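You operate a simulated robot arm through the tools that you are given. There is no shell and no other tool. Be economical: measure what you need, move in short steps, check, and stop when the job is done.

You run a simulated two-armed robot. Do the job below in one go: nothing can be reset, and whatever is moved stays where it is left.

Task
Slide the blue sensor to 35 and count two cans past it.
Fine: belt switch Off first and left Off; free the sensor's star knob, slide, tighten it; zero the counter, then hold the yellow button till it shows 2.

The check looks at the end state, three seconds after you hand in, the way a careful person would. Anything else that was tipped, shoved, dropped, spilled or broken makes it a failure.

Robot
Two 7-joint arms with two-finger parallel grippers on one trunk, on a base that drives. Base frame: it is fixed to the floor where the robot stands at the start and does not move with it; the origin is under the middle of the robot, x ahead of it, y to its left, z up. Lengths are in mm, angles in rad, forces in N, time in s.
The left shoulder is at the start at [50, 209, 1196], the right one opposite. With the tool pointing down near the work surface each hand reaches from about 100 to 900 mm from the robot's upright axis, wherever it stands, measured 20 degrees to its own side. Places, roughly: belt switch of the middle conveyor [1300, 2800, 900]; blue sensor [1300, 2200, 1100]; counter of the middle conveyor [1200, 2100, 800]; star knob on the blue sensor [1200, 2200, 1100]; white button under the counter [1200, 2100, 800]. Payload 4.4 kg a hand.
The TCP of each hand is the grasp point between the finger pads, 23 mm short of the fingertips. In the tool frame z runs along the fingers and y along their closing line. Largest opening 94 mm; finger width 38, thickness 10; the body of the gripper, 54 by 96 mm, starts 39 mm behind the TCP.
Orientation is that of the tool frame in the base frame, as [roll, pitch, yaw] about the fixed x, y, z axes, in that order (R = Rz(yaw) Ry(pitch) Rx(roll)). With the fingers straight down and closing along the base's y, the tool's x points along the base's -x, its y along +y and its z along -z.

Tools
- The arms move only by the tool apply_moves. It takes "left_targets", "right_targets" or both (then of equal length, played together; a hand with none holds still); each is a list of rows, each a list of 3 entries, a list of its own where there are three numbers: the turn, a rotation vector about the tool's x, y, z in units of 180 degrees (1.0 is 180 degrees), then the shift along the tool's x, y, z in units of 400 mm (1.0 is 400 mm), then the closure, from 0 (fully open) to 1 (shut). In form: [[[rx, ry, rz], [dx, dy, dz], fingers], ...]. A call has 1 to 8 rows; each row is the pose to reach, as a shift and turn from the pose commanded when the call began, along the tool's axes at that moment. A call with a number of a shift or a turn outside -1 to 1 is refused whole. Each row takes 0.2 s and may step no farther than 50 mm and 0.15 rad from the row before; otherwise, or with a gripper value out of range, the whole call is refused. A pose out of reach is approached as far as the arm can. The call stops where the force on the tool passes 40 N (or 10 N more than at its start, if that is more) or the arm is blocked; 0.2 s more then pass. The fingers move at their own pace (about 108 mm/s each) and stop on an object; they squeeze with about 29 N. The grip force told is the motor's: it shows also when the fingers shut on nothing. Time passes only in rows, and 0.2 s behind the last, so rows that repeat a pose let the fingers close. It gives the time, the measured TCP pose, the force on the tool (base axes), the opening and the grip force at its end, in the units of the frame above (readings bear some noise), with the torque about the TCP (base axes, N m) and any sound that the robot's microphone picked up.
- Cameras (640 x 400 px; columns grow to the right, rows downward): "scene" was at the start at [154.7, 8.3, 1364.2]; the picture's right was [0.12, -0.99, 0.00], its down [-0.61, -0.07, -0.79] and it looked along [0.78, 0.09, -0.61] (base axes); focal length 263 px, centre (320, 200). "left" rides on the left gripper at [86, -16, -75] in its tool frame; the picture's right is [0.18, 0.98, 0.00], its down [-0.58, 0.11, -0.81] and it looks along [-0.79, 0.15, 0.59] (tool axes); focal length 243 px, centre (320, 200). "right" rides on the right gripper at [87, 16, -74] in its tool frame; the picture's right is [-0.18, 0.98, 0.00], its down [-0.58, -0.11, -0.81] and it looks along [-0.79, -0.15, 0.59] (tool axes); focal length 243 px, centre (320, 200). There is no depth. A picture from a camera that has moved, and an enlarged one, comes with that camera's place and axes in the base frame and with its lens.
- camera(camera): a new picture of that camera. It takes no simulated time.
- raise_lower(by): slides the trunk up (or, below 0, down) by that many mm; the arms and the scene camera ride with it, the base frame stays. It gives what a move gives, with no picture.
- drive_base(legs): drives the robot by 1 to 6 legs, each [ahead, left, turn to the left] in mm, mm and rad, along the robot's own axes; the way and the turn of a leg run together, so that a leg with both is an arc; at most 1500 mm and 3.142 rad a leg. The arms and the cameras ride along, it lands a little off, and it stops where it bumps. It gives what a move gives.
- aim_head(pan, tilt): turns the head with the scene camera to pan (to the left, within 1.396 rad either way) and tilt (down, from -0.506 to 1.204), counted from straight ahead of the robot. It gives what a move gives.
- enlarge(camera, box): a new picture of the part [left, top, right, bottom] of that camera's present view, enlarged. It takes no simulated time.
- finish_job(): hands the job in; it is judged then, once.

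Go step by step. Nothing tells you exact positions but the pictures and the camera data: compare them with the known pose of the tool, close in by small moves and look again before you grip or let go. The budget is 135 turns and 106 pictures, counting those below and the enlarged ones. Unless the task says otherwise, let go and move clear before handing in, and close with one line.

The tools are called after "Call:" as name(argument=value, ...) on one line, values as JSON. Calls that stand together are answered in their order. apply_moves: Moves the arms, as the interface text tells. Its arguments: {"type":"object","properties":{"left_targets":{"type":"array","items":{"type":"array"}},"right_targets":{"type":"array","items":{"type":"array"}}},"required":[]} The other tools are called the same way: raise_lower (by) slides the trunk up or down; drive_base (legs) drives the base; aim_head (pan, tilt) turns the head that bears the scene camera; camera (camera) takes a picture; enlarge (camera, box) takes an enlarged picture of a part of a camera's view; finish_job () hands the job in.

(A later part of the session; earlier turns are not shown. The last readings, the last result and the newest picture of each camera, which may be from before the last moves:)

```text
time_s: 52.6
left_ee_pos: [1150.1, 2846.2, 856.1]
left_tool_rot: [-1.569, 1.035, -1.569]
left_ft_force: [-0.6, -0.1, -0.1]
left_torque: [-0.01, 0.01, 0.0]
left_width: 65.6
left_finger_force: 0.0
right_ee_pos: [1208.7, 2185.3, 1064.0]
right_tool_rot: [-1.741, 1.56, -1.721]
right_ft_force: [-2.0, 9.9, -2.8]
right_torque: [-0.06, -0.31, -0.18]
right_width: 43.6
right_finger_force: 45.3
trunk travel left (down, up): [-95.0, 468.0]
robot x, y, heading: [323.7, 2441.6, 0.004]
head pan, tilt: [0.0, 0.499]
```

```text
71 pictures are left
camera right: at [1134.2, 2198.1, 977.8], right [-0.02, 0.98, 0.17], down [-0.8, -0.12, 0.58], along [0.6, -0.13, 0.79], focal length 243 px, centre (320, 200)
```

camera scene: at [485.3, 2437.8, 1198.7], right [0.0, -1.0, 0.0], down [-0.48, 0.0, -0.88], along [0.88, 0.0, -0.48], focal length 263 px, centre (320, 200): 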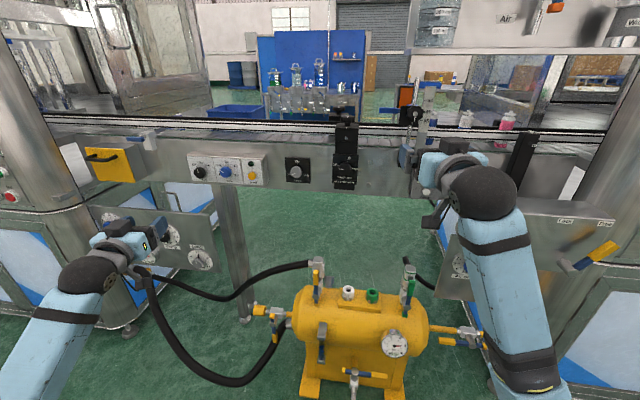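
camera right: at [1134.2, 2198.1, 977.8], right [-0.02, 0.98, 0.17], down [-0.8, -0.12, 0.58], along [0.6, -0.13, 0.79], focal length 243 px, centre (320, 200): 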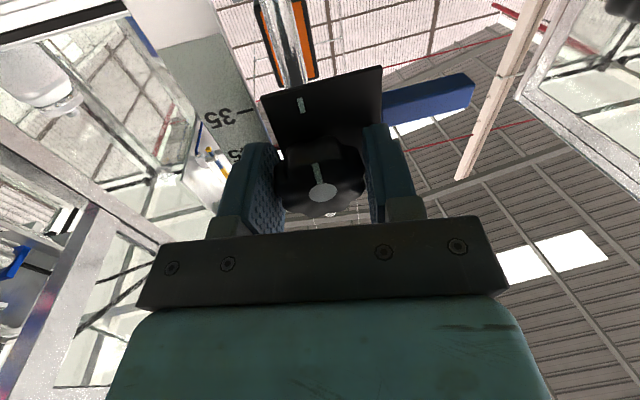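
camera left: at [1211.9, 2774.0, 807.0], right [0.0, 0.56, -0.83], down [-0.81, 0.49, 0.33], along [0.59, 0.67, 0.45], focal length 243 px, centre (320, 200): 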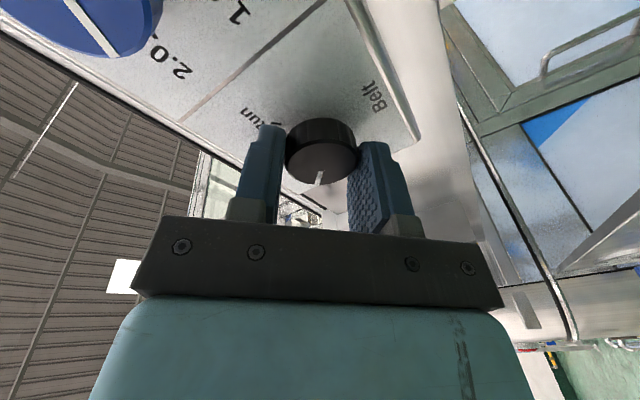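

Gripped at 43.6 mm. I'll turn it counterclockwise to free it.

Call:
apply_moves(right_targets=[[[0, 0, -0.045], [0, -0.003, 0], 1], [[0, 0, -0.09], [0, -0.003, 0], 1], [[0, 0, -0.135], [0, -0.003, 0], 1], [[0, 0, -0.18], [0, -0.003, 0], 1], [[0, 0, -0.225], [0, -0.003, 0], 1], [[0, 0, -0.27], [0, -0.003, 0], 1], [[0, 0, -0.315], [0, -0.003, 0], 1], [[0, 0, -0.36], [0, -0.003, 0], 1]])

Call:
camera(camera="right")

Call:
enlarge(camera="scene", box=[370, 70, 450, 150])

```text
time_s: 54.4
left_ee_pos: [1149.5, 2843.7, 861.1]
left_tool_rot: [-1.561, 1.038, -1.565]
left_ft_force: [-0.5, -0.5, -0.3]
left_torque: [-0.01, -0.02, 0.05]
left_width: 65.6
left_finger_force: 0.0
right_ee_pos: [1204.5, 2179.2, 1068.5]
right_tool_rot: [-1.567, 0.428, -1.553]
right_ft_force: [-32.7, -14.0, 1.5]
right_torque: [0.28, -0.03, -1.09]
right_width: 43.5
right_finger_force: 45.2
trunk travel left (down, up): [-95.0, 468.0]
robot x, y, heading: [322.1, 2438.9, 0.001]
head pan, tilt: [0.0, 0.499]
```

```text
70 pictures are left
camera right: at [1132.0, 2104.8, 1017.7], right [-0.01, 0.58, -0.82], down [-0.82, 0.47, 0.34], along [0.58, 0.67, 0.47], focal length 243 px, centre (320, 200)
```

right: 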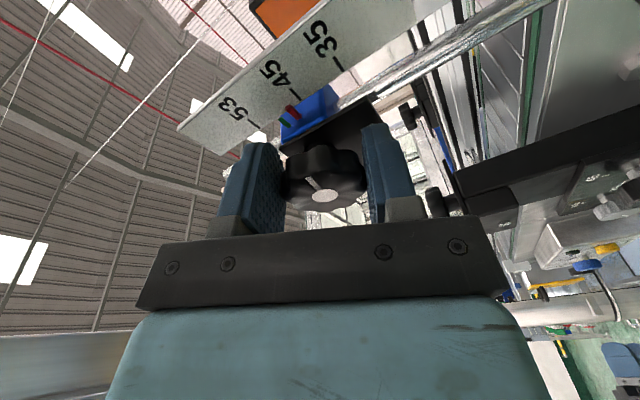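

```text
5.00 times, centred on (410, 110) of scene
camera zoom: at [481.3, 2435.9, 1199.4], right [0.0, -1.0, 0.0], down [-0.47, 0.0, -0.88], along [0.88, 0.0, -0.47], focal length 1314 px, centre (-130, 650)
```

zoom: 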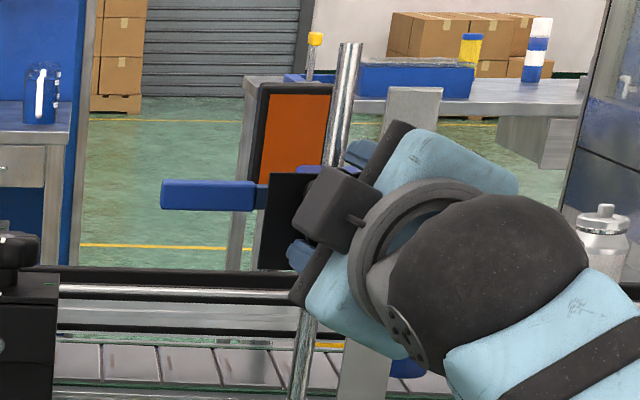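

The knob turned with the hand, but there's a 33 N push-back along x, likely from the fingertips against the block or the screw backing out. I'll ease back 3 mm while gripped to see.

Call:
apply_moves(right_targets=[[[0, 0, 0], [0, 0, -0.005], 1], [[0, 0, 0], [0, 0, -0.01], 1]])

Call:
camera(camera="right")

```text
time_s: 55.0
left_ee_pos: [1151.7, 2843.2, 859.3]
left_tool_rot: [-1.566, 1.04, -1.567]
left_ft_force: [0.3, 0.5, -1.2]
left_torque: [0.02, 0.01, 0.0]
left_width: 65.9
left_finger_force: 0.1
right_ee_pos: [1205.0, 2179.5, 1064.4]
right_tool_rot: [-1.574, 0.43, -1.556]
right_ft_force: [-3.0, -17.1, 2.0]
right_torque: [-0.24, -1.58, -0.68]
right_width: 43.4
right_finger_force: 45.5
trunk travel left (down, up): [-95.0, 468.0]
robot x, y, heading: [323.6, 2442.9, 0.0]
head pan, tilt: [0.0, 0.499]
```

```text
68 pictures are left
camera right: at [1131.8, 2105.2, 1013.5], right [-0.01, 0.58, -0.82], down [-0.81, 0.47, 0.34], along [0.58, 0.67, 0.47], focal length 243 px, centre (320, 200)
```

right: 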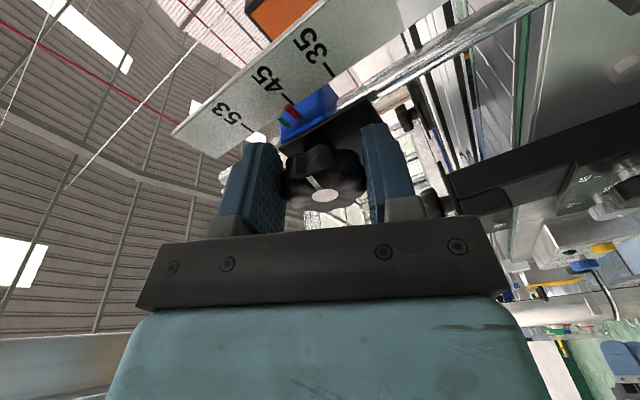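

The x force is gone. I'll enlarge to see whether the block is free, which would show as the pointer shifting.

Call:
enlarge(camera="right", box=[200, 0, 400, 220])

```text
1.82 times, centred on (300, 110) of right
camera zoom: at [1131.8, 2105.2, 1013.5], right [-0.01, 0.58, -0.82], down [-0.81, 0.47, 0.34], along [0.58, 0.67, 0.47], focal length 441 px, centre (356, 364)
```

zoom: 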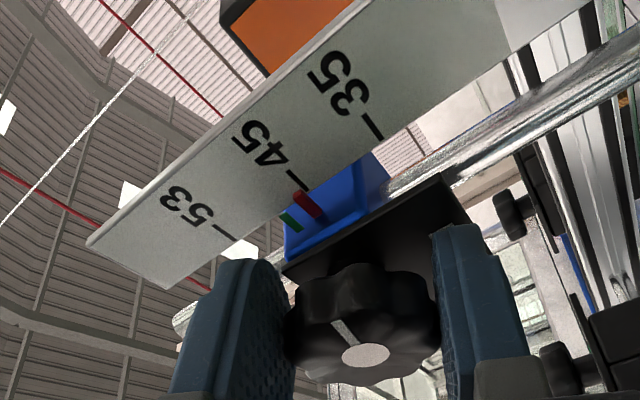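

The red pointer sits at the 45 tick. I'll now try to move the block down 10 mm with the knob held; if it's still clamped, the force will show.

Call:
apply_moves(right_targets=[[[0, 0, 0], [0.007, 0.007, 0], 1], [[0, 0, 0], [0.0113, 0.014, 0], 1], [[0, 0, 0], [0.0152, 0.0205, 0], 1]])

Call:
enlarge(camera="right", box=[200, 0, 400, 220])

```text
time_s: 55.8
left_ee_pos: [1150.6, 2845.3, 856.1]
left_tool_rot: [-1.569, 1.039, -1.569]
left_ft_force: [0.0, -0.1, 0.0]
left_torque: [-0.01, -0.04, 0.05]
left_width: 65.5
left_finger_force: 0.1
right_ee_pos: [1204.5, 2179.7, 1053.5]
right_tool_rot: [-1.571, 0.431, -1.551]
right_ft_force: [2.1, -10.8, 1.8]
right_torque: [-0.3, -0.79, -1.45]
right_width: 43.3
right_finger_force: 45.2
trunk travel left (down, up): [-95.0, 468.0]
robot x, y, heading: [320.6, 2439.9, -0.001]
head pan, tilt: [0.0, 0.499]
```

```text
1.82 times, centred on (300, 110) of right
camera zoom: at [1132.0, 2105.1, 1002.9], right [-0.01, 0.58, -0.82], down [-0.81, 0.47, 0.34], along [0.58, 0.67, 0.46], focal length 441 px, centre (356, 364)
```

zoom: 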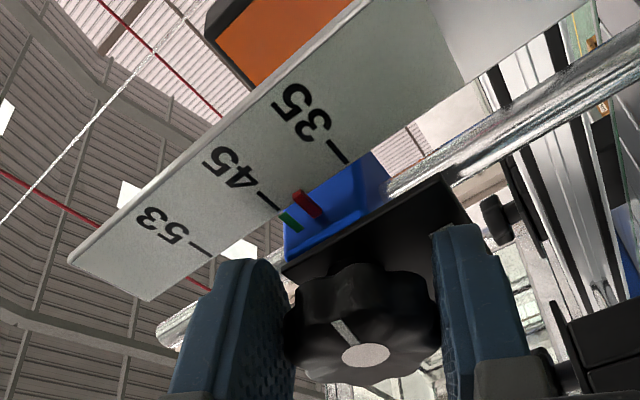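

The block is free and follows the hand. I'll go 12 mm farther down, then read the pointer.

Call:
apply_moves(right_targets=[[[0, 0, 0], [0.0043, 0.009, 0], 1], [[0, 0, 0], [0.0085, 0.018, 0], 1], [[0, 0, 0], [0.0128, 0.0272, 0], 1]])

Call:
enlarge(camera="right", box=[250, 20, 390, 140])

Call:
enlarge(camera="scene", box=[380, 80, 450, 140])

```text
time_s: 56.6
left_ee_pos: [1150.7, 2844.2, 856.3]
left_tool_rot: [-1.573, 1.038, -1.571]
left_ft_force: [-0.3, 0.0, -0.3]
left_torque: [0.01, 0.02, 0.02]
left_width: 65.8
left_finger_force: 0.0
right_ee_pos: [1204.7, 2179.3, 1040.7]
right_tool_rot: [-1.572, 0.43, -1.55]
right_ft_force: [6.3, -9.1, 1.1]
right_torque: [-0.47, -1.5, -0.17]
right_width: 43.7
right_finger_force: 45.3
trunk travel left (down, up): [-95.0, 468.0]
robot x, y, heading: [324.4, 2438.1, -0.003]
head pan, tilt: [0.0, 0.499]
```

```text
3.33 times, centred on (320, 80) of right
camera zoom: at [1132.0, 2105.1, 990.6], right [-0.01, 0.58, -0.82], down [-0.81, 0.47, 0.34], along [0.58, 0.67, 0.46], focal length 809 px, centre (320, 600)
```

zoom: 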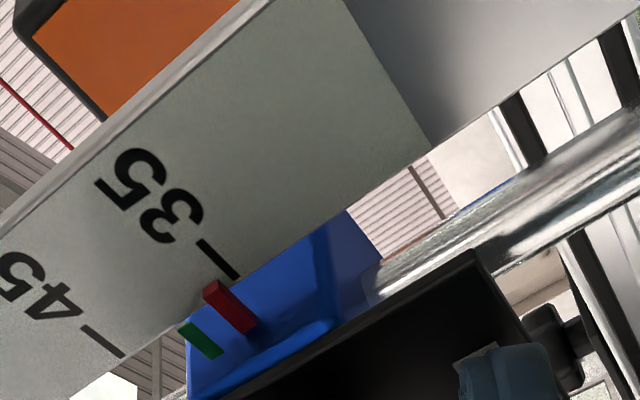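

```text
6.67 times, centred on (415, 110) of scene
camera zoom: at [485.8, 2436.9, 1198.6], right [0.0, -1.0, 0.0], down [-0.48, 0.0, -0.88], along [0.88, 0.0, -0.48], focal length 1752 px, centre (-313, 800)
```

zoom: 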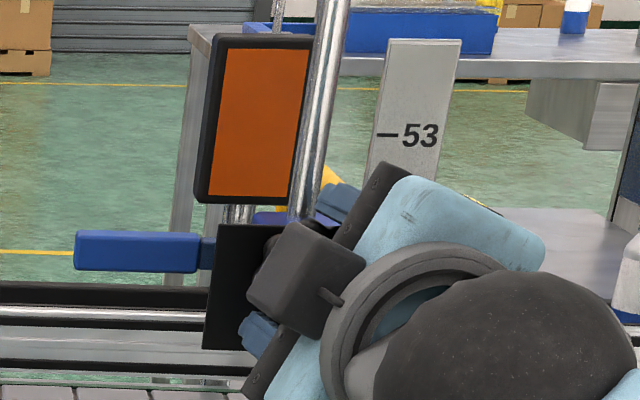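

The pointer is near 35, but this slanted view has parallax. I'll tighten the knob back by 65° so the block holds, then let go and read it cleanly.

Call:
apply_moves(right_targets=[[[0, 0, 0.045], [0, 0, 0.001], 1], [[0, 0, 0.09], [0, 0, 0.002], 1], [[0, 0, 0.135], [0, 0, 0.004], 1], [[0, 0, 0.18], [0, 0, 0.005], 1], [[0, 0, 0.225], [0, 0, 0.006], 1], [[0, 0, 0.27], [0, 0, 0.007], 1], [[0, 0, 0.315], [0, 0, 0.008], 1], [[0, 0, 0.36], [0, 0, 0.009], 1]])

Call:
camera(camera="right")

```text
time_s: 58.5
left_ee_pos: [1149.3, 2845.3, 857.0]
left_tool_rot: [-1.565, 1.035, -1.565]
left_ft_force: [0.0, -0.2, 0.1]
left_torque: [-0.01, 0.0, 0.0]
left_width: 65.8
left_finger_force: 0.0
right_ee_pos: [1207.2, 2186.1, 1041.0]
right_tool_rot: [-1.894, 1.558, -1.865]
right_ft_force: [-8.3, 4.7, 1.7]
right_torque: [-0.39, -0.18, 0.39]
right_width: 43.8
right_finger_force: 45.5
trunk travel left (down, up): [-95.0, 468.0]
robot x, y, heading: [324.2, 2437.2, -0.001]
head pan, tilt: [0.0, 0.499]
stopped in row 8 (right hand): the force on the tool passed its limit at 41 N (the readings are from after the stop); the commanded pose is now the measured one
```

```text
63 pictures are left
camera right: at [1132.5, 2197.6, 955.5], right [-0.02, 0.98, 0.17], down [-0.8, -0.12, 0.59], along [0.6, -0.12, 0.79], focal length 243 px, centre (320, 200)
```

right: 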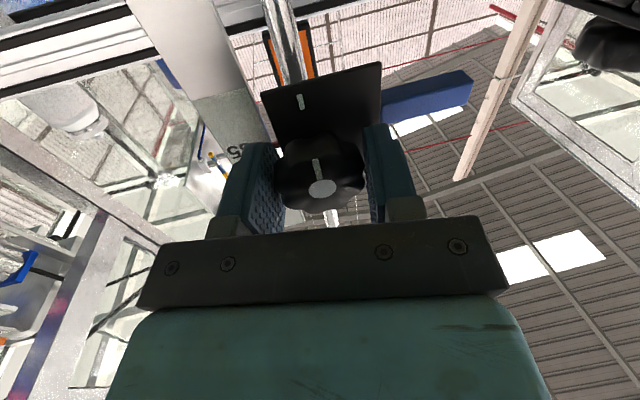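

The knob's line is aligned with its mark again (force limit reached, so it's tight). I'll release, back off and tilt the hand so its camera looks level at the scale.

Call:
apply_moves(right_targets=[[[0, 0, 0], [0, 0, 0], 0.25], [[0, 0, 0], [0, 0, -0.005], 0.25], [[0, 0, 0], [0, 0, -0.1], 0.25], [[0, 0, 0], [0, 0, -0.2], 0.25], [[0, 0.04, 0], [-0.03, 0, -0.3], 0.25], [[0, 0.08, 0], [-0.06, 0, -0.37], 0.25], [[0, 0.12, 0], [-0.095, 0, -0.37], 0.25], [[0, 0.16, 0], [-0.095, 0, -0.37], 0.25]])

Call:
enlarge(camera="right", box=[250, 40, 370, 150])

Call:
enlarge(camera="scene", box=[380, 80, 450, 140])

```text
time_s: 60.3
left_ee_pos: [1150.7, 2845.2, 856.4]
left_tool_rot: [-1.567, 1.036, -1.568]
left_ft_force: [0.6, 0.4, 0.7]
left_torque: [0.01, -0.02, 0.01]
left_width: 65.8
left_finger_force: 0.0
right_ee_pos: [1060.7, 2180.9, 1077.7]
right_tool_rot: [-3.121, 1.06, -3.101]
right_ft_force: [-0.4, 0.0, 0.0]
right_torque: [0.02, -0.01, 0.01]
right_width: 70.5
right_finger_force: 0.1
trunk travel left (down, up): [-95.0, 468.0]
robot x, y, heading: [327.6, 2436.2, 0.002]
head pan, tilt: [0.0, 0.499]
```

```text
3.64 times, centred on (310, 95) of right
camera zoom: at [953.3, 2192.5, 1038.8], right [0.07, 0.99, 0.15], down [-0.42, -0.11, 0.9], along [0.91, -0.12, 0.4], focal length 882 px, centre (356, 582)
```

zoom: 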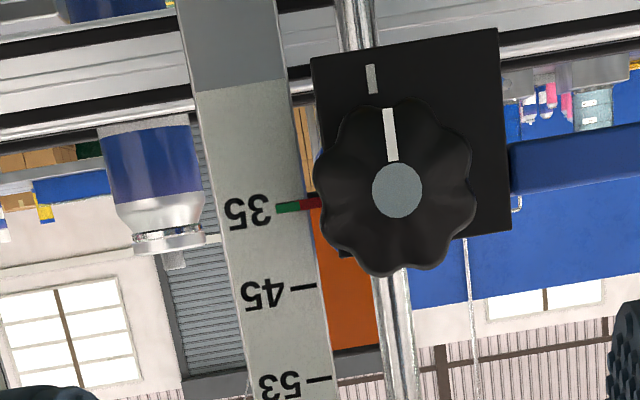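

```text
6.67 times, centred on (415, 110) of scene
camera zoom: at [485.2, 2438.1, 1198.6], right [0.0, -1.0, 0.0], down [-0.48, 0.0, -0.88], along [0.88, 0.0, -0.48], focal length 1752 px, centre (-313, 800)
```

zoom: 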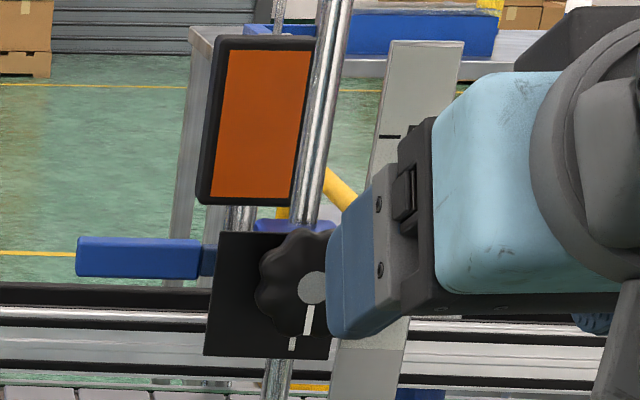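

In this level view the pointer covers the 35 tick. I'll enlarge once more to confirm.

Call:
enlarge(camera="right", box=[300, 80, 350, 125])

Call:
camera(camera="scene")

```text
8.89 times, centred on (325, 102) of right
camera zoom: at [953.3, 2192.5, 1038.8], right [0.07, 0.99, 0.15], down [-0.42, -0.11, 0.9], along [0.91, -0.12, 0.4], focal length 2157 px, centre (276, 1067)
```

zoom: 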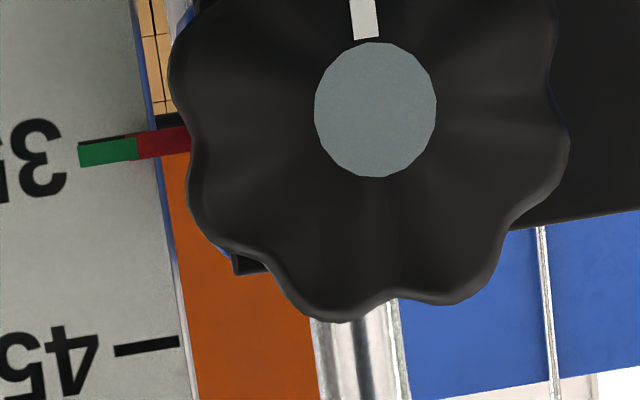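

```text
59 pictures are left
camera scene: at [485.2, 2438.1, 1198.6], right [0.0, -1.0, 0.0], down [-0.48, 0.0, -0.88], along [0.88, 0.0, -0.48], focal length 263 px, centre (320, 200)
```

scene: 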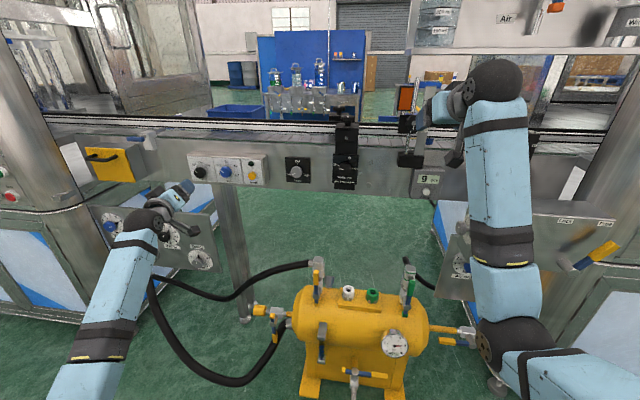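

The pointer covers the 35 tick to within about 1 mm. To be sure the knob is truly tight, I'll regrip it and try turning a bit farther clockwise.

Call:
apply_moves(right_targets=[[[0, -0.04, 0], [0.02, 0.002, 0.011], 0.25], [[0, -0.08, 0], [0.04, 0.004, 0.022], 0.25], [[0, -0.12, 0], [0.06, 0.006, 0.033], 0.25], [[0, -0.16, 0], [0.08, 0.0075, 0.0448], 0.25], [[0, -0.16, 0], [0.019, 0.0075, 0.154], 0.25], [[0, -0.16, 0], [-0.036, 0.0075, 0.252], 0.25], [[0, -0.16, 0], [-0.075, 0.0075, 0.322], 0.25], [[0, -0.16, 0], [-0.0997, 0.0075, 0.366], 0.25]])

Call:
camera(camera="right")

```text
time_s: 62.1
left_ee_pos: [1149.9, 2845.5, 855.9]
left_tool_rot: [-1.568, 1.036, -1.57]
left_ft_force: [-0.3, -0.8, 0.6]
left_torque: [-0.02, -0.03, 0.0]
left_width: 65.9
left_finger_force: 0.1
right_ee_pos: [1208.9, 2186.0, 1042.3]
right_tool_rot: [-2.109, 1.558, -2.087]
right_ft_force: [-0.2, 0.5, 0.7]
right_torque: [0.02, -0.03, 0.0]
right_width: 70.5
right_finger_force: 0.1
trunk travel left (down, up): [-95.0, 468.0]
robot x, y, heading: [323.3, 2442.3, 0.002]
head pan, tilt: [0.0, 0.499]
```

```text
58 pictures are left
camera right: at [1134.3, 2198.0, 956.5], right [-0.02, 0.98, 0.17], down [-0.8, -0.12, 0.59], along [0.6, -0.13, 0.79], focal length 243 px, centre (320, 200)
```

right: 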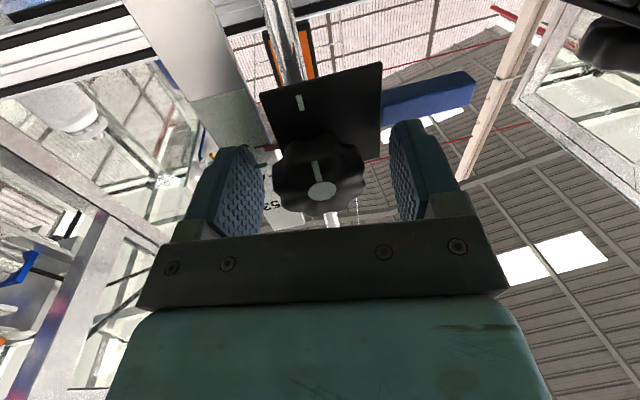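

Around the knob again. I'll close and turn clockwise gently up to about 20°.

Call:
apply_moves(right_targets=[[[0, 0, 0], [0, -0.006, 0], 0.25], [[0, 0, 0], [0, -0.006, 0], 1], [[0, 0, 0], [0, -0.006, 0], 1], [[0, 0, 0.03], [0, -0.006, 0], 1], [[0, 0, 0.06], [0, -0.006, 0], 1], [[0, 0, 0.09], [0, -0.006, 0], 1], [[0, 0, 0.11], [0, -0.006, 0], 1]])

Call:
camera(camera="right")

```text
time_s: 63.7
left_ee_pos: [1151.9, 2845.9, 856.5]
left_tool_rot: [-1.571, 1.036, -1.57]
left_ft_force: [0.5, 0.1, -0.4]
left_torque: [-0.01, 0.05, 0.01]
left_width: 65.8
left_finger_force: 0.0
right_ee_pos: [1208.3, 2182.9, 1044.0]
right_tool_rot: [1.581, 1.236, 1.603]
right_ft_force: [19.5, -0.4, 10.8]
right_torque: [-1.87, -0.5, -1.32]
right_width: 47.4
right_finger_force: 44.7
trunk travel left (down, up): [-95.0, 468.0]
robot x, y, heading: [324.3, 2433.4, 0.001]
head pan, tilt: [0.0, 0.499]
```

```text
57 pictures are left
camera right: at [1133.4, 2223.6, 967.7], right [-0.02, 0.87, 0.5], down [-0.8, -0.31, 0.52], along [0.6, -0.39, 0.7], focal length 243 px, centre (320, 200)
```

right: 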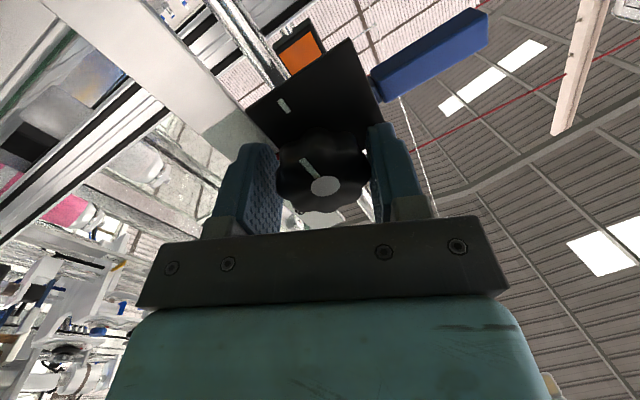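

The fingers slipped over the lobes against nearly 1.9 N·m, so the knob is at its tight stop. I'll release, back off and re-read the scale.

Call:
apply_moves(right_targets=[[[0, 0, -0.04], [0, 0, 0], 0.25], [[0, 0, -0.08], [0, 0, 0], 0.25], [[0, 0, -0.11], [0, 0, -0.08], 0.25], [[0, 0, -0.11], [0, 0, -0.19], 0.25], [[0, 0, -0.11], [0, 0, -0.3], 0.25], [[0, 0, -0.11], [0, 0, -0.37], 0.25]])

Call:
apply_moves(right_targets=[[[0, 0.04, 0], [-0.03, 0, 0], 0.25], [[0, 0.08, 0], [-0.06, 0, 0], 0.25], [[0, 0.12, 0], [-0.09, 0, 0], 0.25], [[0, 0.16, 0], [-0.09, 0, 0], 0.25]])

Call:
enlarge(camera="right", box=[280, 60, 380, 140])

```text
time_s: 65.1
left_ee_pos: [1150.3, 2845.0, 856.2]
left_tool_rot: [-1.569, 1.038, -1.57]
left_ft_force: [-0.5, -0.8, -0.5]
left_torque: [0.01, 0.0, 0.03]
left_width: 65.9
left_finger_force: 0.0
right_ee_pos: [1059.1, 2181.2, 1042.6]
right_tool_rot: [-2.094, 1.559, -2.071]
right_ft_force: [0.2, -0.7, -0.1]
right_torque: [0.02, -0.05, 0.02]
right_width: 70.5
right_finger_force: 0.0
trunk travel left (down, up): [-95.0, 468.0]
robot x, y, heading: [325.1, 2438.1, 0.001]
head pan, tilt: [0.0, 0.499]
```

```text
time_s: 66.1
left_ee_pos: [1150.5, 2846.3, 856.9]
left_tool_rot: [-1.569, 1.037, -1.571]
left_ft_force: [-0.1, -1.1, 0.2]
left_torque: [0.03, -0.02, -0.01]
left_width: 66.0
left_finger_force: 0.0
right_ee_pos: [1060.4, 2181.3, 1078.1]
right_tool_rot: [-3.119, 1.059, -3.1]
right_ft_force: [0.0, -0.6, -0.4]
right_torque: [-0.01, 0.0, 0.01]
right_width: 70.7
right_finger_force: 0.0
trunk travel left (down, up): [-95.0, 468.0]
robot x, y, heading: [327.7, 2438.6, 0.002]
head pan, tilt: [0.0, 0.499]
```

```text
5.00 times, centred on (330, 100) of right
camera zoom: at [953.1, 2193.1, 1039.7], right [0.07, 0.99, 0.15], down [-0.42, -0.11, 0.9], along [0.91, -0.12, 0.4], focal length 1213 px, centre (270, 700)
```

zoom: 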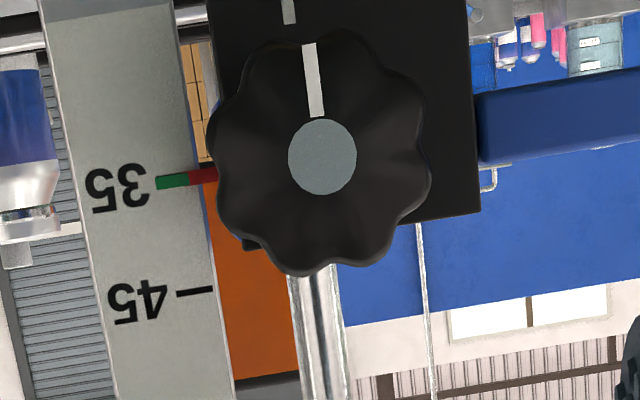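

The pointer is at 35 and the knob tight. Next I'll bring the right hand, level and with fingers shut, in front of the counter's white zero button (estimated at 1202, 2111, 836).

Call:
apply_moves(right_targets=[[[0, -0.02, 0], [0.066, -0.02, 0.037], 0.5], [[0, -0.04, 0], [0.132, -0.044, 0.074], 1], [[0, -0.06, 0], [0.198, -0.066, 0.111], 1], [[0, -0.08, 0], [0.264, -0.088, 0.148], 1], [[0, -0.1, 0], [0.33, -0.11, 0.185], 1], [[0, -0.12, 0], [0.396, -0.132, 0.222], 1], [[0, -0.14, 0], [0.462, -0.154, 0.259], 1], [[0, -0.16, 0], [0.528, -0.175, 0.295], 1]])

Call:
camera(camera="right")

Call:
enlarge(camera="scene", box=[370, 100, 530, 250])

```text
time_s: 67.9
left_ee_pos: [1151.1, 2845.4, 856.9]
left_tool_rot: [-1.569, 1.036, -1.571]
left_ft_force: [-0.2, 0.5, -0.4]
left_torque: [-0.02, 0.0, -0.02]
left_width: 65.9
left_finger_force: 0.0
right_ee_pos: [1062.2, 2107.6, 837.4]
right_tool_rot: [-2.051, 1.557, -2.027]
right_ft_force: [-0.6, 0.9, -0.1]
right_torque: [0.01, -0.02, -0.03]
right_width: 0.0
right_finger_force: 29.5
trunk travel left (down, up): [-95.0, 468.0]
robot x, y, heading: [325.1, 2442.3, 0.001]
head pan, tilt: [0.0, 0.499]
```

```text
55 pictures are left
camera right: at [987.2, 2119.7, 752.0], right [-0.02, 0.98, 0.17], down [-0.8, -0.12, 0.59], along [0.6, -0.13, 0.79], focal length 243 px, centre (320, 200)
```

right: 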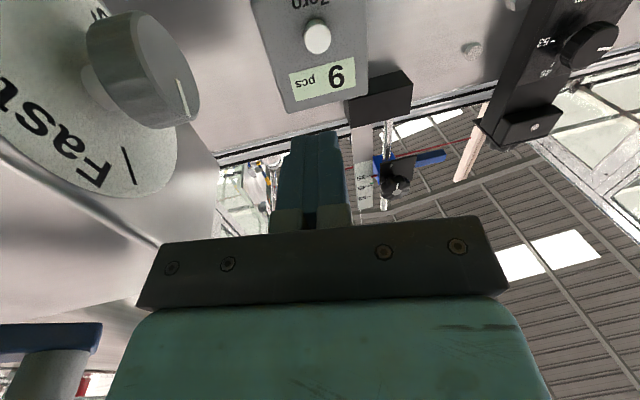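

```text
2.67 times, centred on (450, 175) of scene
camera zoom: at [485.4, 2437.9, 1198.7], right [0.0, -1.0, 0.0], down [-0.48, 0.0, -0.88], along [0.88, 0.0, -0.48], focal length 701 px, centre (-27, 267)
```

zoom: 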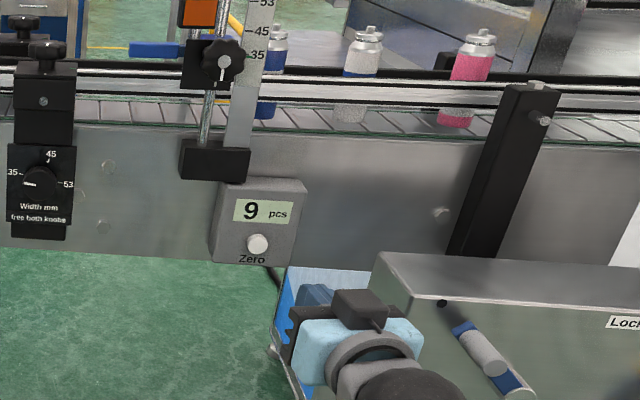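

The zero button is at about (1217, 2106, 831), and a "Fast" dial knob sticks out close to the right of my path. I'll pitch the hand 30° down so its body passes higher, then advance to just short of the button.

Call:
apply_moves(right_targets=[[[0, 0.04, 0], [-0.02, 0, 0], 1], [[0, 0.08, 0], [-0.02, 0, 0], 1], [[0, 0.12, 0], [-0.02, 0, 0], 1], [[0, 0.16, 0], [-0.02, 0, 0.05], 1], [[0, 0.16, 0], [0, 0, 0.15], 1], [[0, 0.16, 0], [0.02, 0, 0.23], 1], [[0, 0.16, 0], [0.0275, 0, 0.275], 1]])

Call:
camera(camera="right")

Call:
enlarge(camera="scene", box=[390, 130, 490, 230])

```text
time_s: 69.5
left_ee_pos: [1150.5, 2845.8, 857.4]
left_tool_rot: [-1.57, 1.036, -1.572]
left_ft_force: [1.0, -0.7, 0.3]
left_torque: [0.01, -0.02, 0.03]
left_width: 66.0
left_finger_force: 0.1
right_ee_pos: [1170.4, 2110.7, 825.6]
right_tool_rot: [-3.119, 1.06, -3.098]
right_ft_force: [0.3, -0.2, -0.3]
right_torque: [0.01, 0.0, -0.03]
right_width: 0.1
right_finger_force: 28.9
trunk travel left (down, up): [-95.0, 468.0]
robot x, y, heading: [324.1, 2438.3, 0.006]
head pan, tilt: [0.0, 0.499]
```

```text
53 pictures are left
camera right: at [1064.2, 2123.4, 786.8], right [0.07, 0.99, 0.15], down [-0.42, -0.11, 0.9], along [0.91, -0.12, 0.4], focal length 243 px, centre (320, 200)
```

right: 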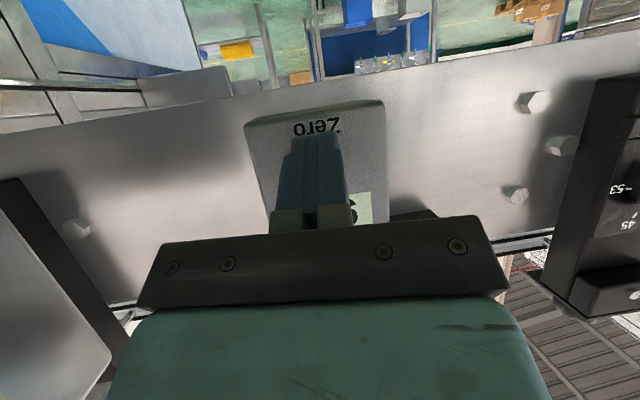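

```text
4.00 times, centred on (440, 180) of scene
camera zoom: at [485.3, 2438.1, 1198.6], right [0.0, -1.0, 0.0], down [-0.48, 0.0, -0.88], along [0.88, 0.0, -0.48], focal length 1051 px, centre (-160, 280)
```

zoom: 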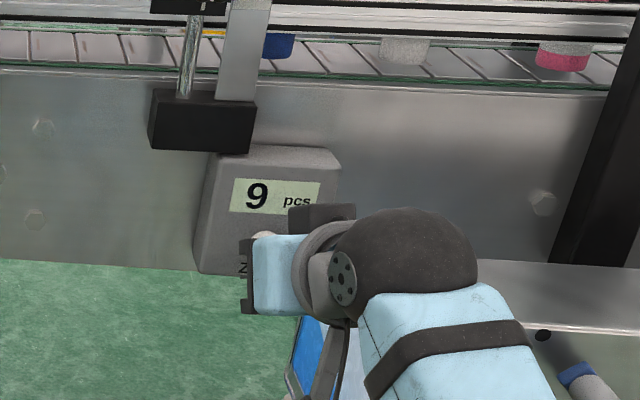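

I'm lined up just short of the button with the counter showing 9. I'll push forward along x in small steps.

Call:
apply_moves(right_targets=[[[0, 0, 0], [-0.0146, -0.004, 0.0262], 1], [[0, 0, 0], [-0.022, -0.004, 0.0393], 1], [[0, 0, 0], [-0.0256, -0.004, 0.0458], 1], [[0, 0, 0], [-0.0293, -0.004, 0.0524], 1]])

Call:
enlarge(camera="scene", box=[390, 130, 490, 230])

```text
time_s: 70.1
left_ee_pos: [1148.6, 2844.1, 859.7]
left_tool_rot: [-1.563, 1.035, -1.568]
left_ft_force: [0.0, 0.1, -0.3]
left_torque: [-0.02, -0.01, 0.01]
left_width: 65.9
left_finger_force: 0.1
right_ee_pos: [1182.3, 2108.7, 825.3]
right_tool_rot: [-3.116, 1.058, -3.1]
right_ft_force: [-24.3, 2.6, 4.4]
right_torque: [-0.07, -0.22, -0.1]
right_width: 0.3
right_finger_force: 28.8
trunk travel left (down, up): [-95.0, 468.0]
robot x, y, heading: [324.6, 2438.9, -0.004]
head pan, tilt: [0.0, 0.499]
heard: click
stopped in row 2 (right hand): the force on the tool passed its limit at 50 N (the readings are from after the stop); the commanded pose is now the measured one
```

```text
4.00 times, centred on (440, 180) of scene
camera zoom: at [481.7, 2438.4, 1199.2], right [0.0, -1.0, 0.0], down [-0.48, 0.0, -0.88], along [0.88, 0.0, -0.48], focal length 1051 px, centre (-160, 280)
```

zoom: 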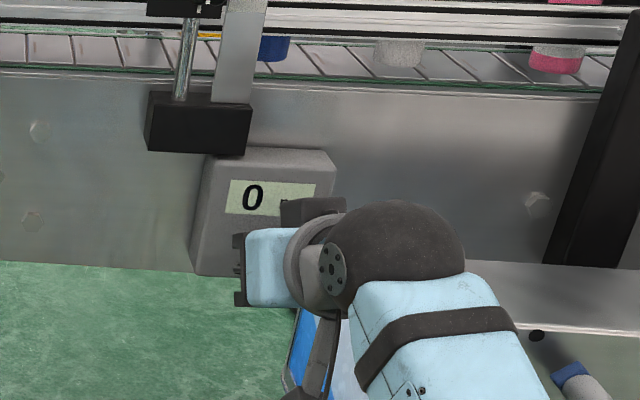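

Click heard and the counter shows 0. I'll draw the right hand straight back, and move the left hand with fingers shut across to the front of the yellow Inch button.

Call:
apply_moves(right_targets=[[[0, 0, 0], [0.03, 0, -0.0535], 1], [[0, 0, 0], [0.085, 0, -0.152], 1], [[0, 0, 0], [0.14, 0, -0.25], 1], [[0, 0, 0], [0.183, 0, -0.327], 1], [[0, 0, 0], [0.22, 0, -0.393], 1], [[0, 0, 0], [0.22, 0, -0.393], 1], [[0, 0, 0], [0.22, 0, -0.393], 1], [[0, 0, 0], [0.22, 0, -0.393], 1]], left_targets=[[[0, 0, 0.02], [0.029, -0.048, 0], 1], [[0, 0, 0.04], [0.057, -0.097, 0], 1], [[0, 0, 0.06], [0.086, -0.145, 0], 1], [[0, 0, 0.085], [0.115, -0.194, 0], 1], [[0, 0, 0.11], [0.143, -0.242, 0], 1], [[0, 0, 0.13], [0.172, -0.29, 0], 1], [[0, 0, 0.15], [0.2, -0.34, 0], 1], [[0, 0, 0.17], [0.229, -0.3875, 0], 1]])

Call:
camera(camera="left")

Call:
camera(camera="scene")

```text
time_s: 71.9
left_ee_pos: [1149.2, 2662.1, 858.2]
left_tool_rot: [0.788, 1.567, 0.784]
left_ft_force: [0.9, 0.1, 1.0]
left_torque: [0.01, -0.02, 0.0]
left_width: 0.0
left_finger_force: 29.3
right_ee_pos: [1004.2, 2107.9, 822.9]
right_tool_rot: [-3.122, 1.055, -3.102]
right_ft_force: [0.2, -0.3, -0.2]
right_torque: [-0.02, -0.01, 0.02]
right_width: 0.1
right_finger_force: 28.5
trunk travel left (down, up): [-95.0, 468.0]
robot x, y, heading: [327.0, 2436.9, -0.002]
head pan, tilt: [0.0, 0.499]
```

```text
50 pictures are left
camera left: at [1074.0, 2648.2, 770.8], right [0.0, 0.98, -0.18], down [-0.81, 0.11, 0.58], along [0.59, 0.15, 0.79], focal length 243 px, centre (320, 200)
```

left: 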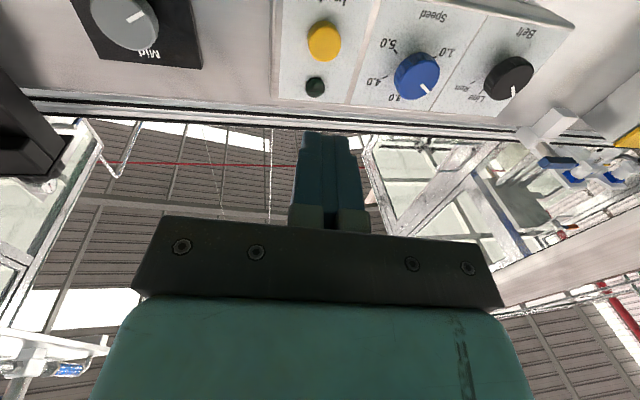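

```text
49 pictures are left
camera scene: at [484.7, 2437.7, 1198.7], right [0.0, -1.0, 0.0], down [-0.48, 0.0, -0.88], along [0.88, 0.0, -0.48], focal length 263 px, centre (320, 200)
```

scene: 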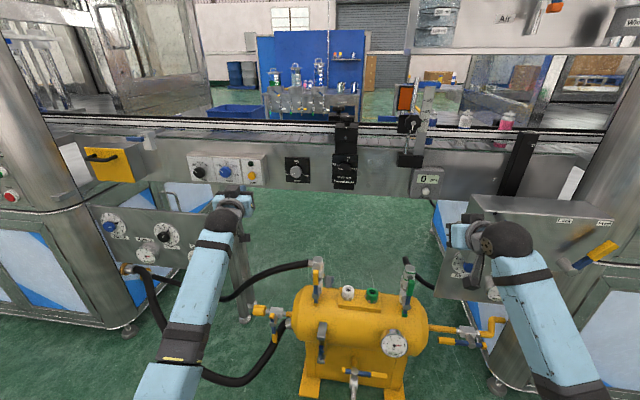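

The Inch button is at about (1292, 2666, 850). I'll advance the left hand to just short of it.

Call:
apply_moves(left_targets=[[[0, 0, 0], [0.02, 0.01, 0.1], 1], [[0, 0, 0], [0.02, 0.01, 0.2], 1], [[0, 0, 0], [0.02, 0.01, 0.26], 1], [[0, 0, 0], [0.02, 0.01, 0.285], 1]])

Call:
camera(camera="left")

Call:
enlarge(camera="scene", box=[180, 130, 310, 210])

```text
time_s: 72.9
left_ee_pos: [1265.2, 2666.5, 848.8]
left_tool_rot: [-2.704, 1.571, -2.705]
left_ft_force: [-9.0, -2.4, -2.0]
left_torque: [0.05, 0.01, -0.11]
left_width: 0.0
left_finger_force: 28.9
right_ee_pos: [1003.1, 2106.8, 822.5]
right_tool_rot: [-3.122, 1.056, -3.101]
right_ft_force: [0.7, -0.1, 0.6]
right_torque: [0.03, 0.0, -0.01]
right_width: 0.1
right_finger_force: 28.8
trunk travel left (down, up): [-95.0, 468.0]
robot x, y, heading: [324.1, 2440.9, 0.002]
head pan, tilt: [0.0, 0.499]
heard: click
```

```text
48 pictures are left
camera left: at [1188.8, 2652.3, 762.4], right [0.0, 0.98, -0.18], down [-0.81, 0.11, 0.58], along [0.59, 0.15, 0.79], focal length 243 px, centre (320, 200)
```

left: 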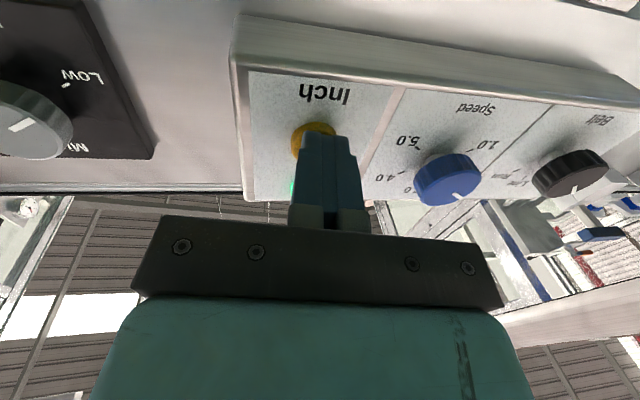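

```text
4.92 times, centred on (245, 170) of scene
camera zoom: at [483.9, 2437.7, 1198.7], right [0.0, -1.0, 0.0], down [-0.48, 0.0, -0.88], along [0.88, 0.0, -0.48], focal length 1294 px, centre (689, 348)
```

zoom: 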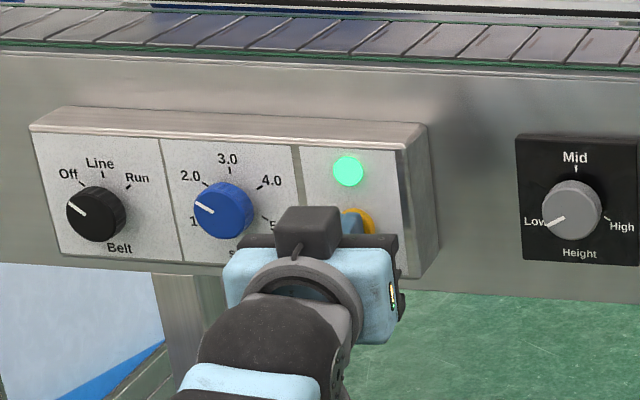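

Click: the button is pressed and its lamp is lit. I'll push 1 mm more, hold briefly and check the counter and cans.

Call:
apply_moves(left_targets=[[[0, 0, 0], [0, 0, 0.0025], 1], [[0, 0, 0], [0, 0, 0.0025], 1], [[0, 0, 0], [0, 0, 0.0025], 1]])

Call:
enlarge(camera="scene", box=[370, 80, 530, 210])

```text
time_s: 73.7
left_ee_pos: [1264.8, 2667.4, 850.0]
left_tool_rot: [-0.172, 1.569, -0.173]
left_ft_force: [-21.4, -3.2, -5.4]
left_torque: [0.06, 0.12, -0.29]
left_width: 0.0
left_finger_force: 28.9
right_ee_pos: [1004.0, 2106.3, 823.3]
right_tool_rot: [-3.119, 1.057, -3.101]
right_ft_force: [0.7, -0.5, 0.3]
right_torque: [0.01, 0.03, 0.02]
right_width: 0.0
right_finger_force: 29.4
trunk travel left (down, up): [-95.0, 468.0]
robot x, y, heading: [322.2, 2439.9, -0.003]
head pan, tilt: [0.0, 0.499]
```

```text
3.08 times, centred on (450, 145) of scene
camera zoom: at [483.7, 2437.7, 1198.8], right [0.0, -1.0, 0.0], down [-0.48, 0.0, -0.88], along [0.88, 0.0, -0.48], focal length 808 px, centre (-80, 369)
```

zoom: 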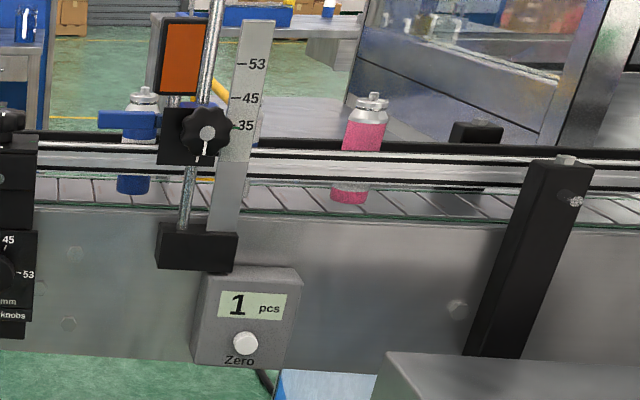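

The counter already shows 1, with the next can just behind the post. The belt runs about 130 mm/s, so I'll hold one more short row and check.

Call:
apply_moves(left_targets=[[[0, 0, 0], [0, 0, 0], 1]])

Call:
enlarge(camera="scene", box=[370, 80, 530, 210])

```text
time_s: 74.1
left_ee_pos: [1264.5, 2667.3, 849.1]
left_tool_rot: [-0.063, 1.57, -0.063]
left_ft_force: [-21.6, -4.2, -6.2]
left_torque: [0.06, 0.16, -0.29]
left_width: 0.0
left_finger_force: 29.0
right_ee_pos: [1003.0, 2105.3, 823.5]
right_tool_rot: [-3.122, 1.056, -3.101]
right_ft_force: [-0.1, -0.6, 1.3]
right_torque: [0.05, -0.04, -0.01]
right_width: 0.0
right_finger_force: 29.2
trunk travel left (down, up): [-95.0, 468.0]
robot x, y, heading: [327.3, 2441.4, -0.002]
head pan, tilt: [0.0, 0.499]
```

```text
3.08 times, centred on (450, 145) of scene
camera zoom: at [483.7, 2437.7, 1198.8], right [0.0, -1.0, 0.0], down [-0.48, 0.0, -0.88], along [0.88, 0.0, -0.48], focal length 808 px, centre (-80, 369)
```

zoom: 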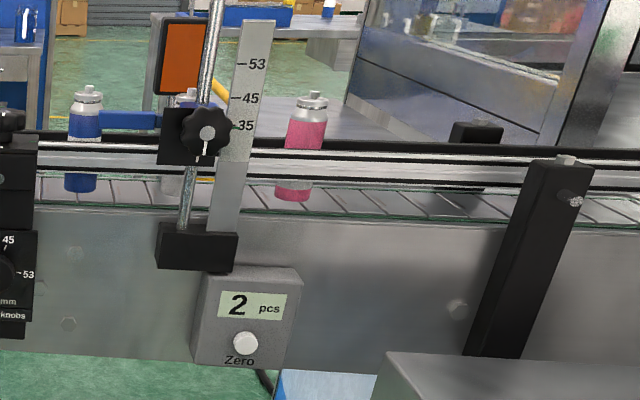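

The counter shows 2. I'll release now by drawing the left hand straight back.

Call:
apply_moves(left_targets=[[[0, 0, 0], [0, 0, -0.12], 1], [[0, 0, 0], [0, 0, -0.24], 1], [[0, 0, 0], [0, 0, -0.36], 1], [[0, 0, 0], [0, 0, -0.48], 1]])

Call:
enlarge(camera="scene", box=[370, 80, 530, 210])

Call:
enlarge(camera="scene", box=[180, 130, 280, 210])

Call:
camera(camera="scene")

```text
time_s: 75.3
left_ee_pos: [1089.5, 2669.6, 931.1]
left_tool_rot: [0.013, 1.45, 0.018]
left_ft_force: [-0.4, 1.5, 0.3]
left_torque: [-0.04, 0.04, -0.01]
left_width: 0.0
left_finger_force: 29.6
right_ee_pos: [1005.0, 2104.6, 819.0]
right_tool_rot: [-3.126, 1.053, -3.103]
right_ft_force: [0.0, -0.9, -0.1]
right_torque: [0.02, -0.01, 0.0]
right_width: 0.0
right_finger_force: 29.2
trunk travel left (down, up): [-95.0, 468.0]
robot x, y, heading: [328.5, 2439.4, 0.003]
head pan, tilt: [0.0, 0.499]
stopped in row 4 (left hand): the arm was blocked; the commanded pose is now the measured one
```

```text
3.08 times, centred on (450, 145) of scene
camera zoom: at [486.4, 2435.8, 1196.3], right [0.0, -1.0, 0.0], down [-0.48, 0.0, -0.88], along [0.88, 0.0, -0.48], focal length 808 px, centre (-80, 369)
```

zoom: 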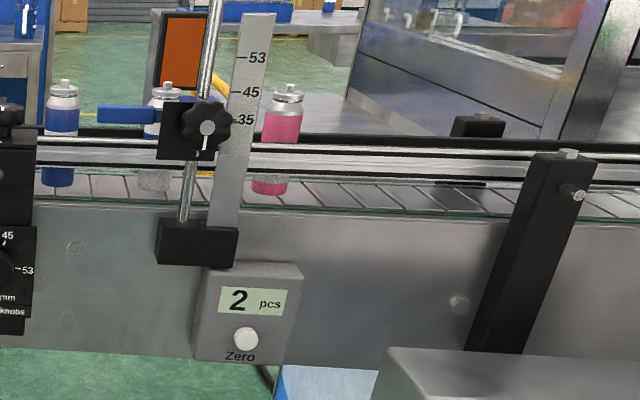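

```text
5.00 times, centred on (230, 170) of scene
camera zoom: at [486.4, 2435.8, 1196.3], right [0.0, -1.0, 0.0], down [-0.48, 0.0, -0.88], along [0.88, 0.0, -0.48], focal length 1314 px, centre (770, 350)
```

zoom: 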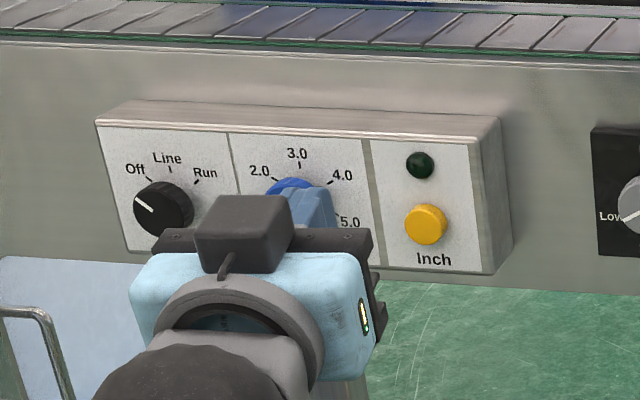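

```text
42 pictures are left
camera scene: at [486.4, 2435.8, 1196.3], right [0.0, -1.0, 0.0], down [-0.48, 0.0, -0.88], along [0.88, 0.0, -0.48], focal length 263 px, centre (320, 200)
```

scene: 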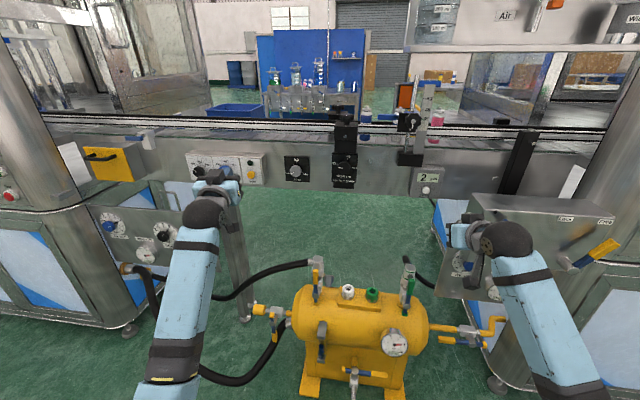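

The counter shows 2, the lamp is out and the button is released. But the left arm reported being blocked on the way back, so I'll look at the elbow area.

Call:
aim_head(pan=0.6, tilt=0.95)

Call:
camera(camera="scene")

Call:
camera(camera="left")

```text
time_s: 76.3
left_ee_pos: [1092.5, 2669.4, 928.2]
left_tool_rot: [0.017, 1.458, 0.019]
left_ft_force: [-1.0, -0.7, 0.1]
left_torque: [0.01, -0.01, 0.0]
left_width: 0.1
left_finger_force: 28.9
right_ee_pos: [1007.0, 2105.7, 817.0]
right_tool_rot: [-3.124, 1.049, -3.107]
right_ft_force: [-0.4, 0.0, -0.5]
right_torque: [0.04, -0.02, 0.03]
right_width: 0.3
right_finger_force: 28.3
trunk travel left (down, up): [-95.0, 468.0]
robot x, y, heading: [326.8, 2440.3, -0.003]
head pan, tilt: [0.6, 0.949]
```

```text
41 pictures are left
camera scene: at [459.9, 2477.6, 1159.9], right [0.56, -0.83, -0.01], down [-0.68, -0.46, -0.58], along [0.48, 0.33, -0.82], focal length 263 px, centre (320, 200)
```

scene: 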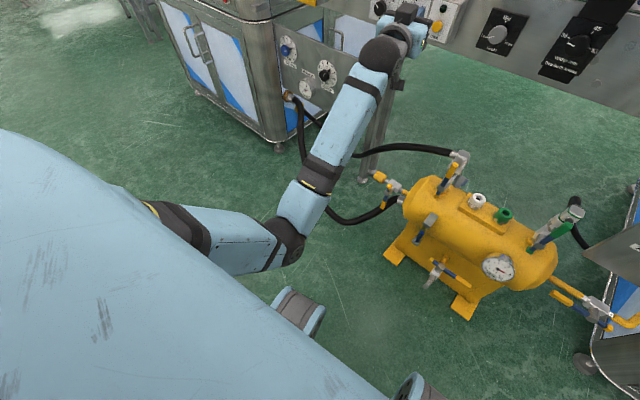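

```text
40 pictures are left
camera left: at [1027.2, 2654.0, 832.3], right [0.02, 0.98, -0.18], down [-0.87, 0.11, 0.49], along [0.5, 0.15, 0.85], focal length 243 px, centre (320, 200)
```

left: 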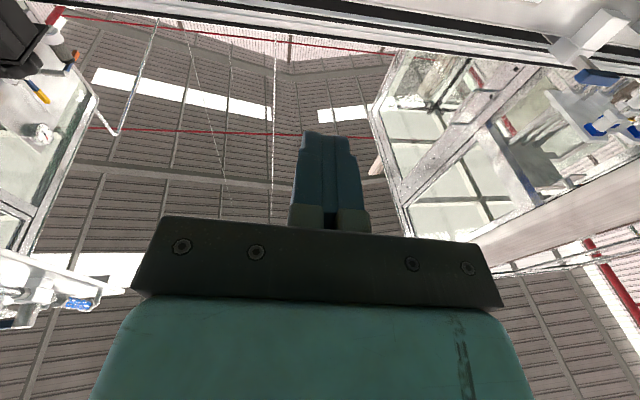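

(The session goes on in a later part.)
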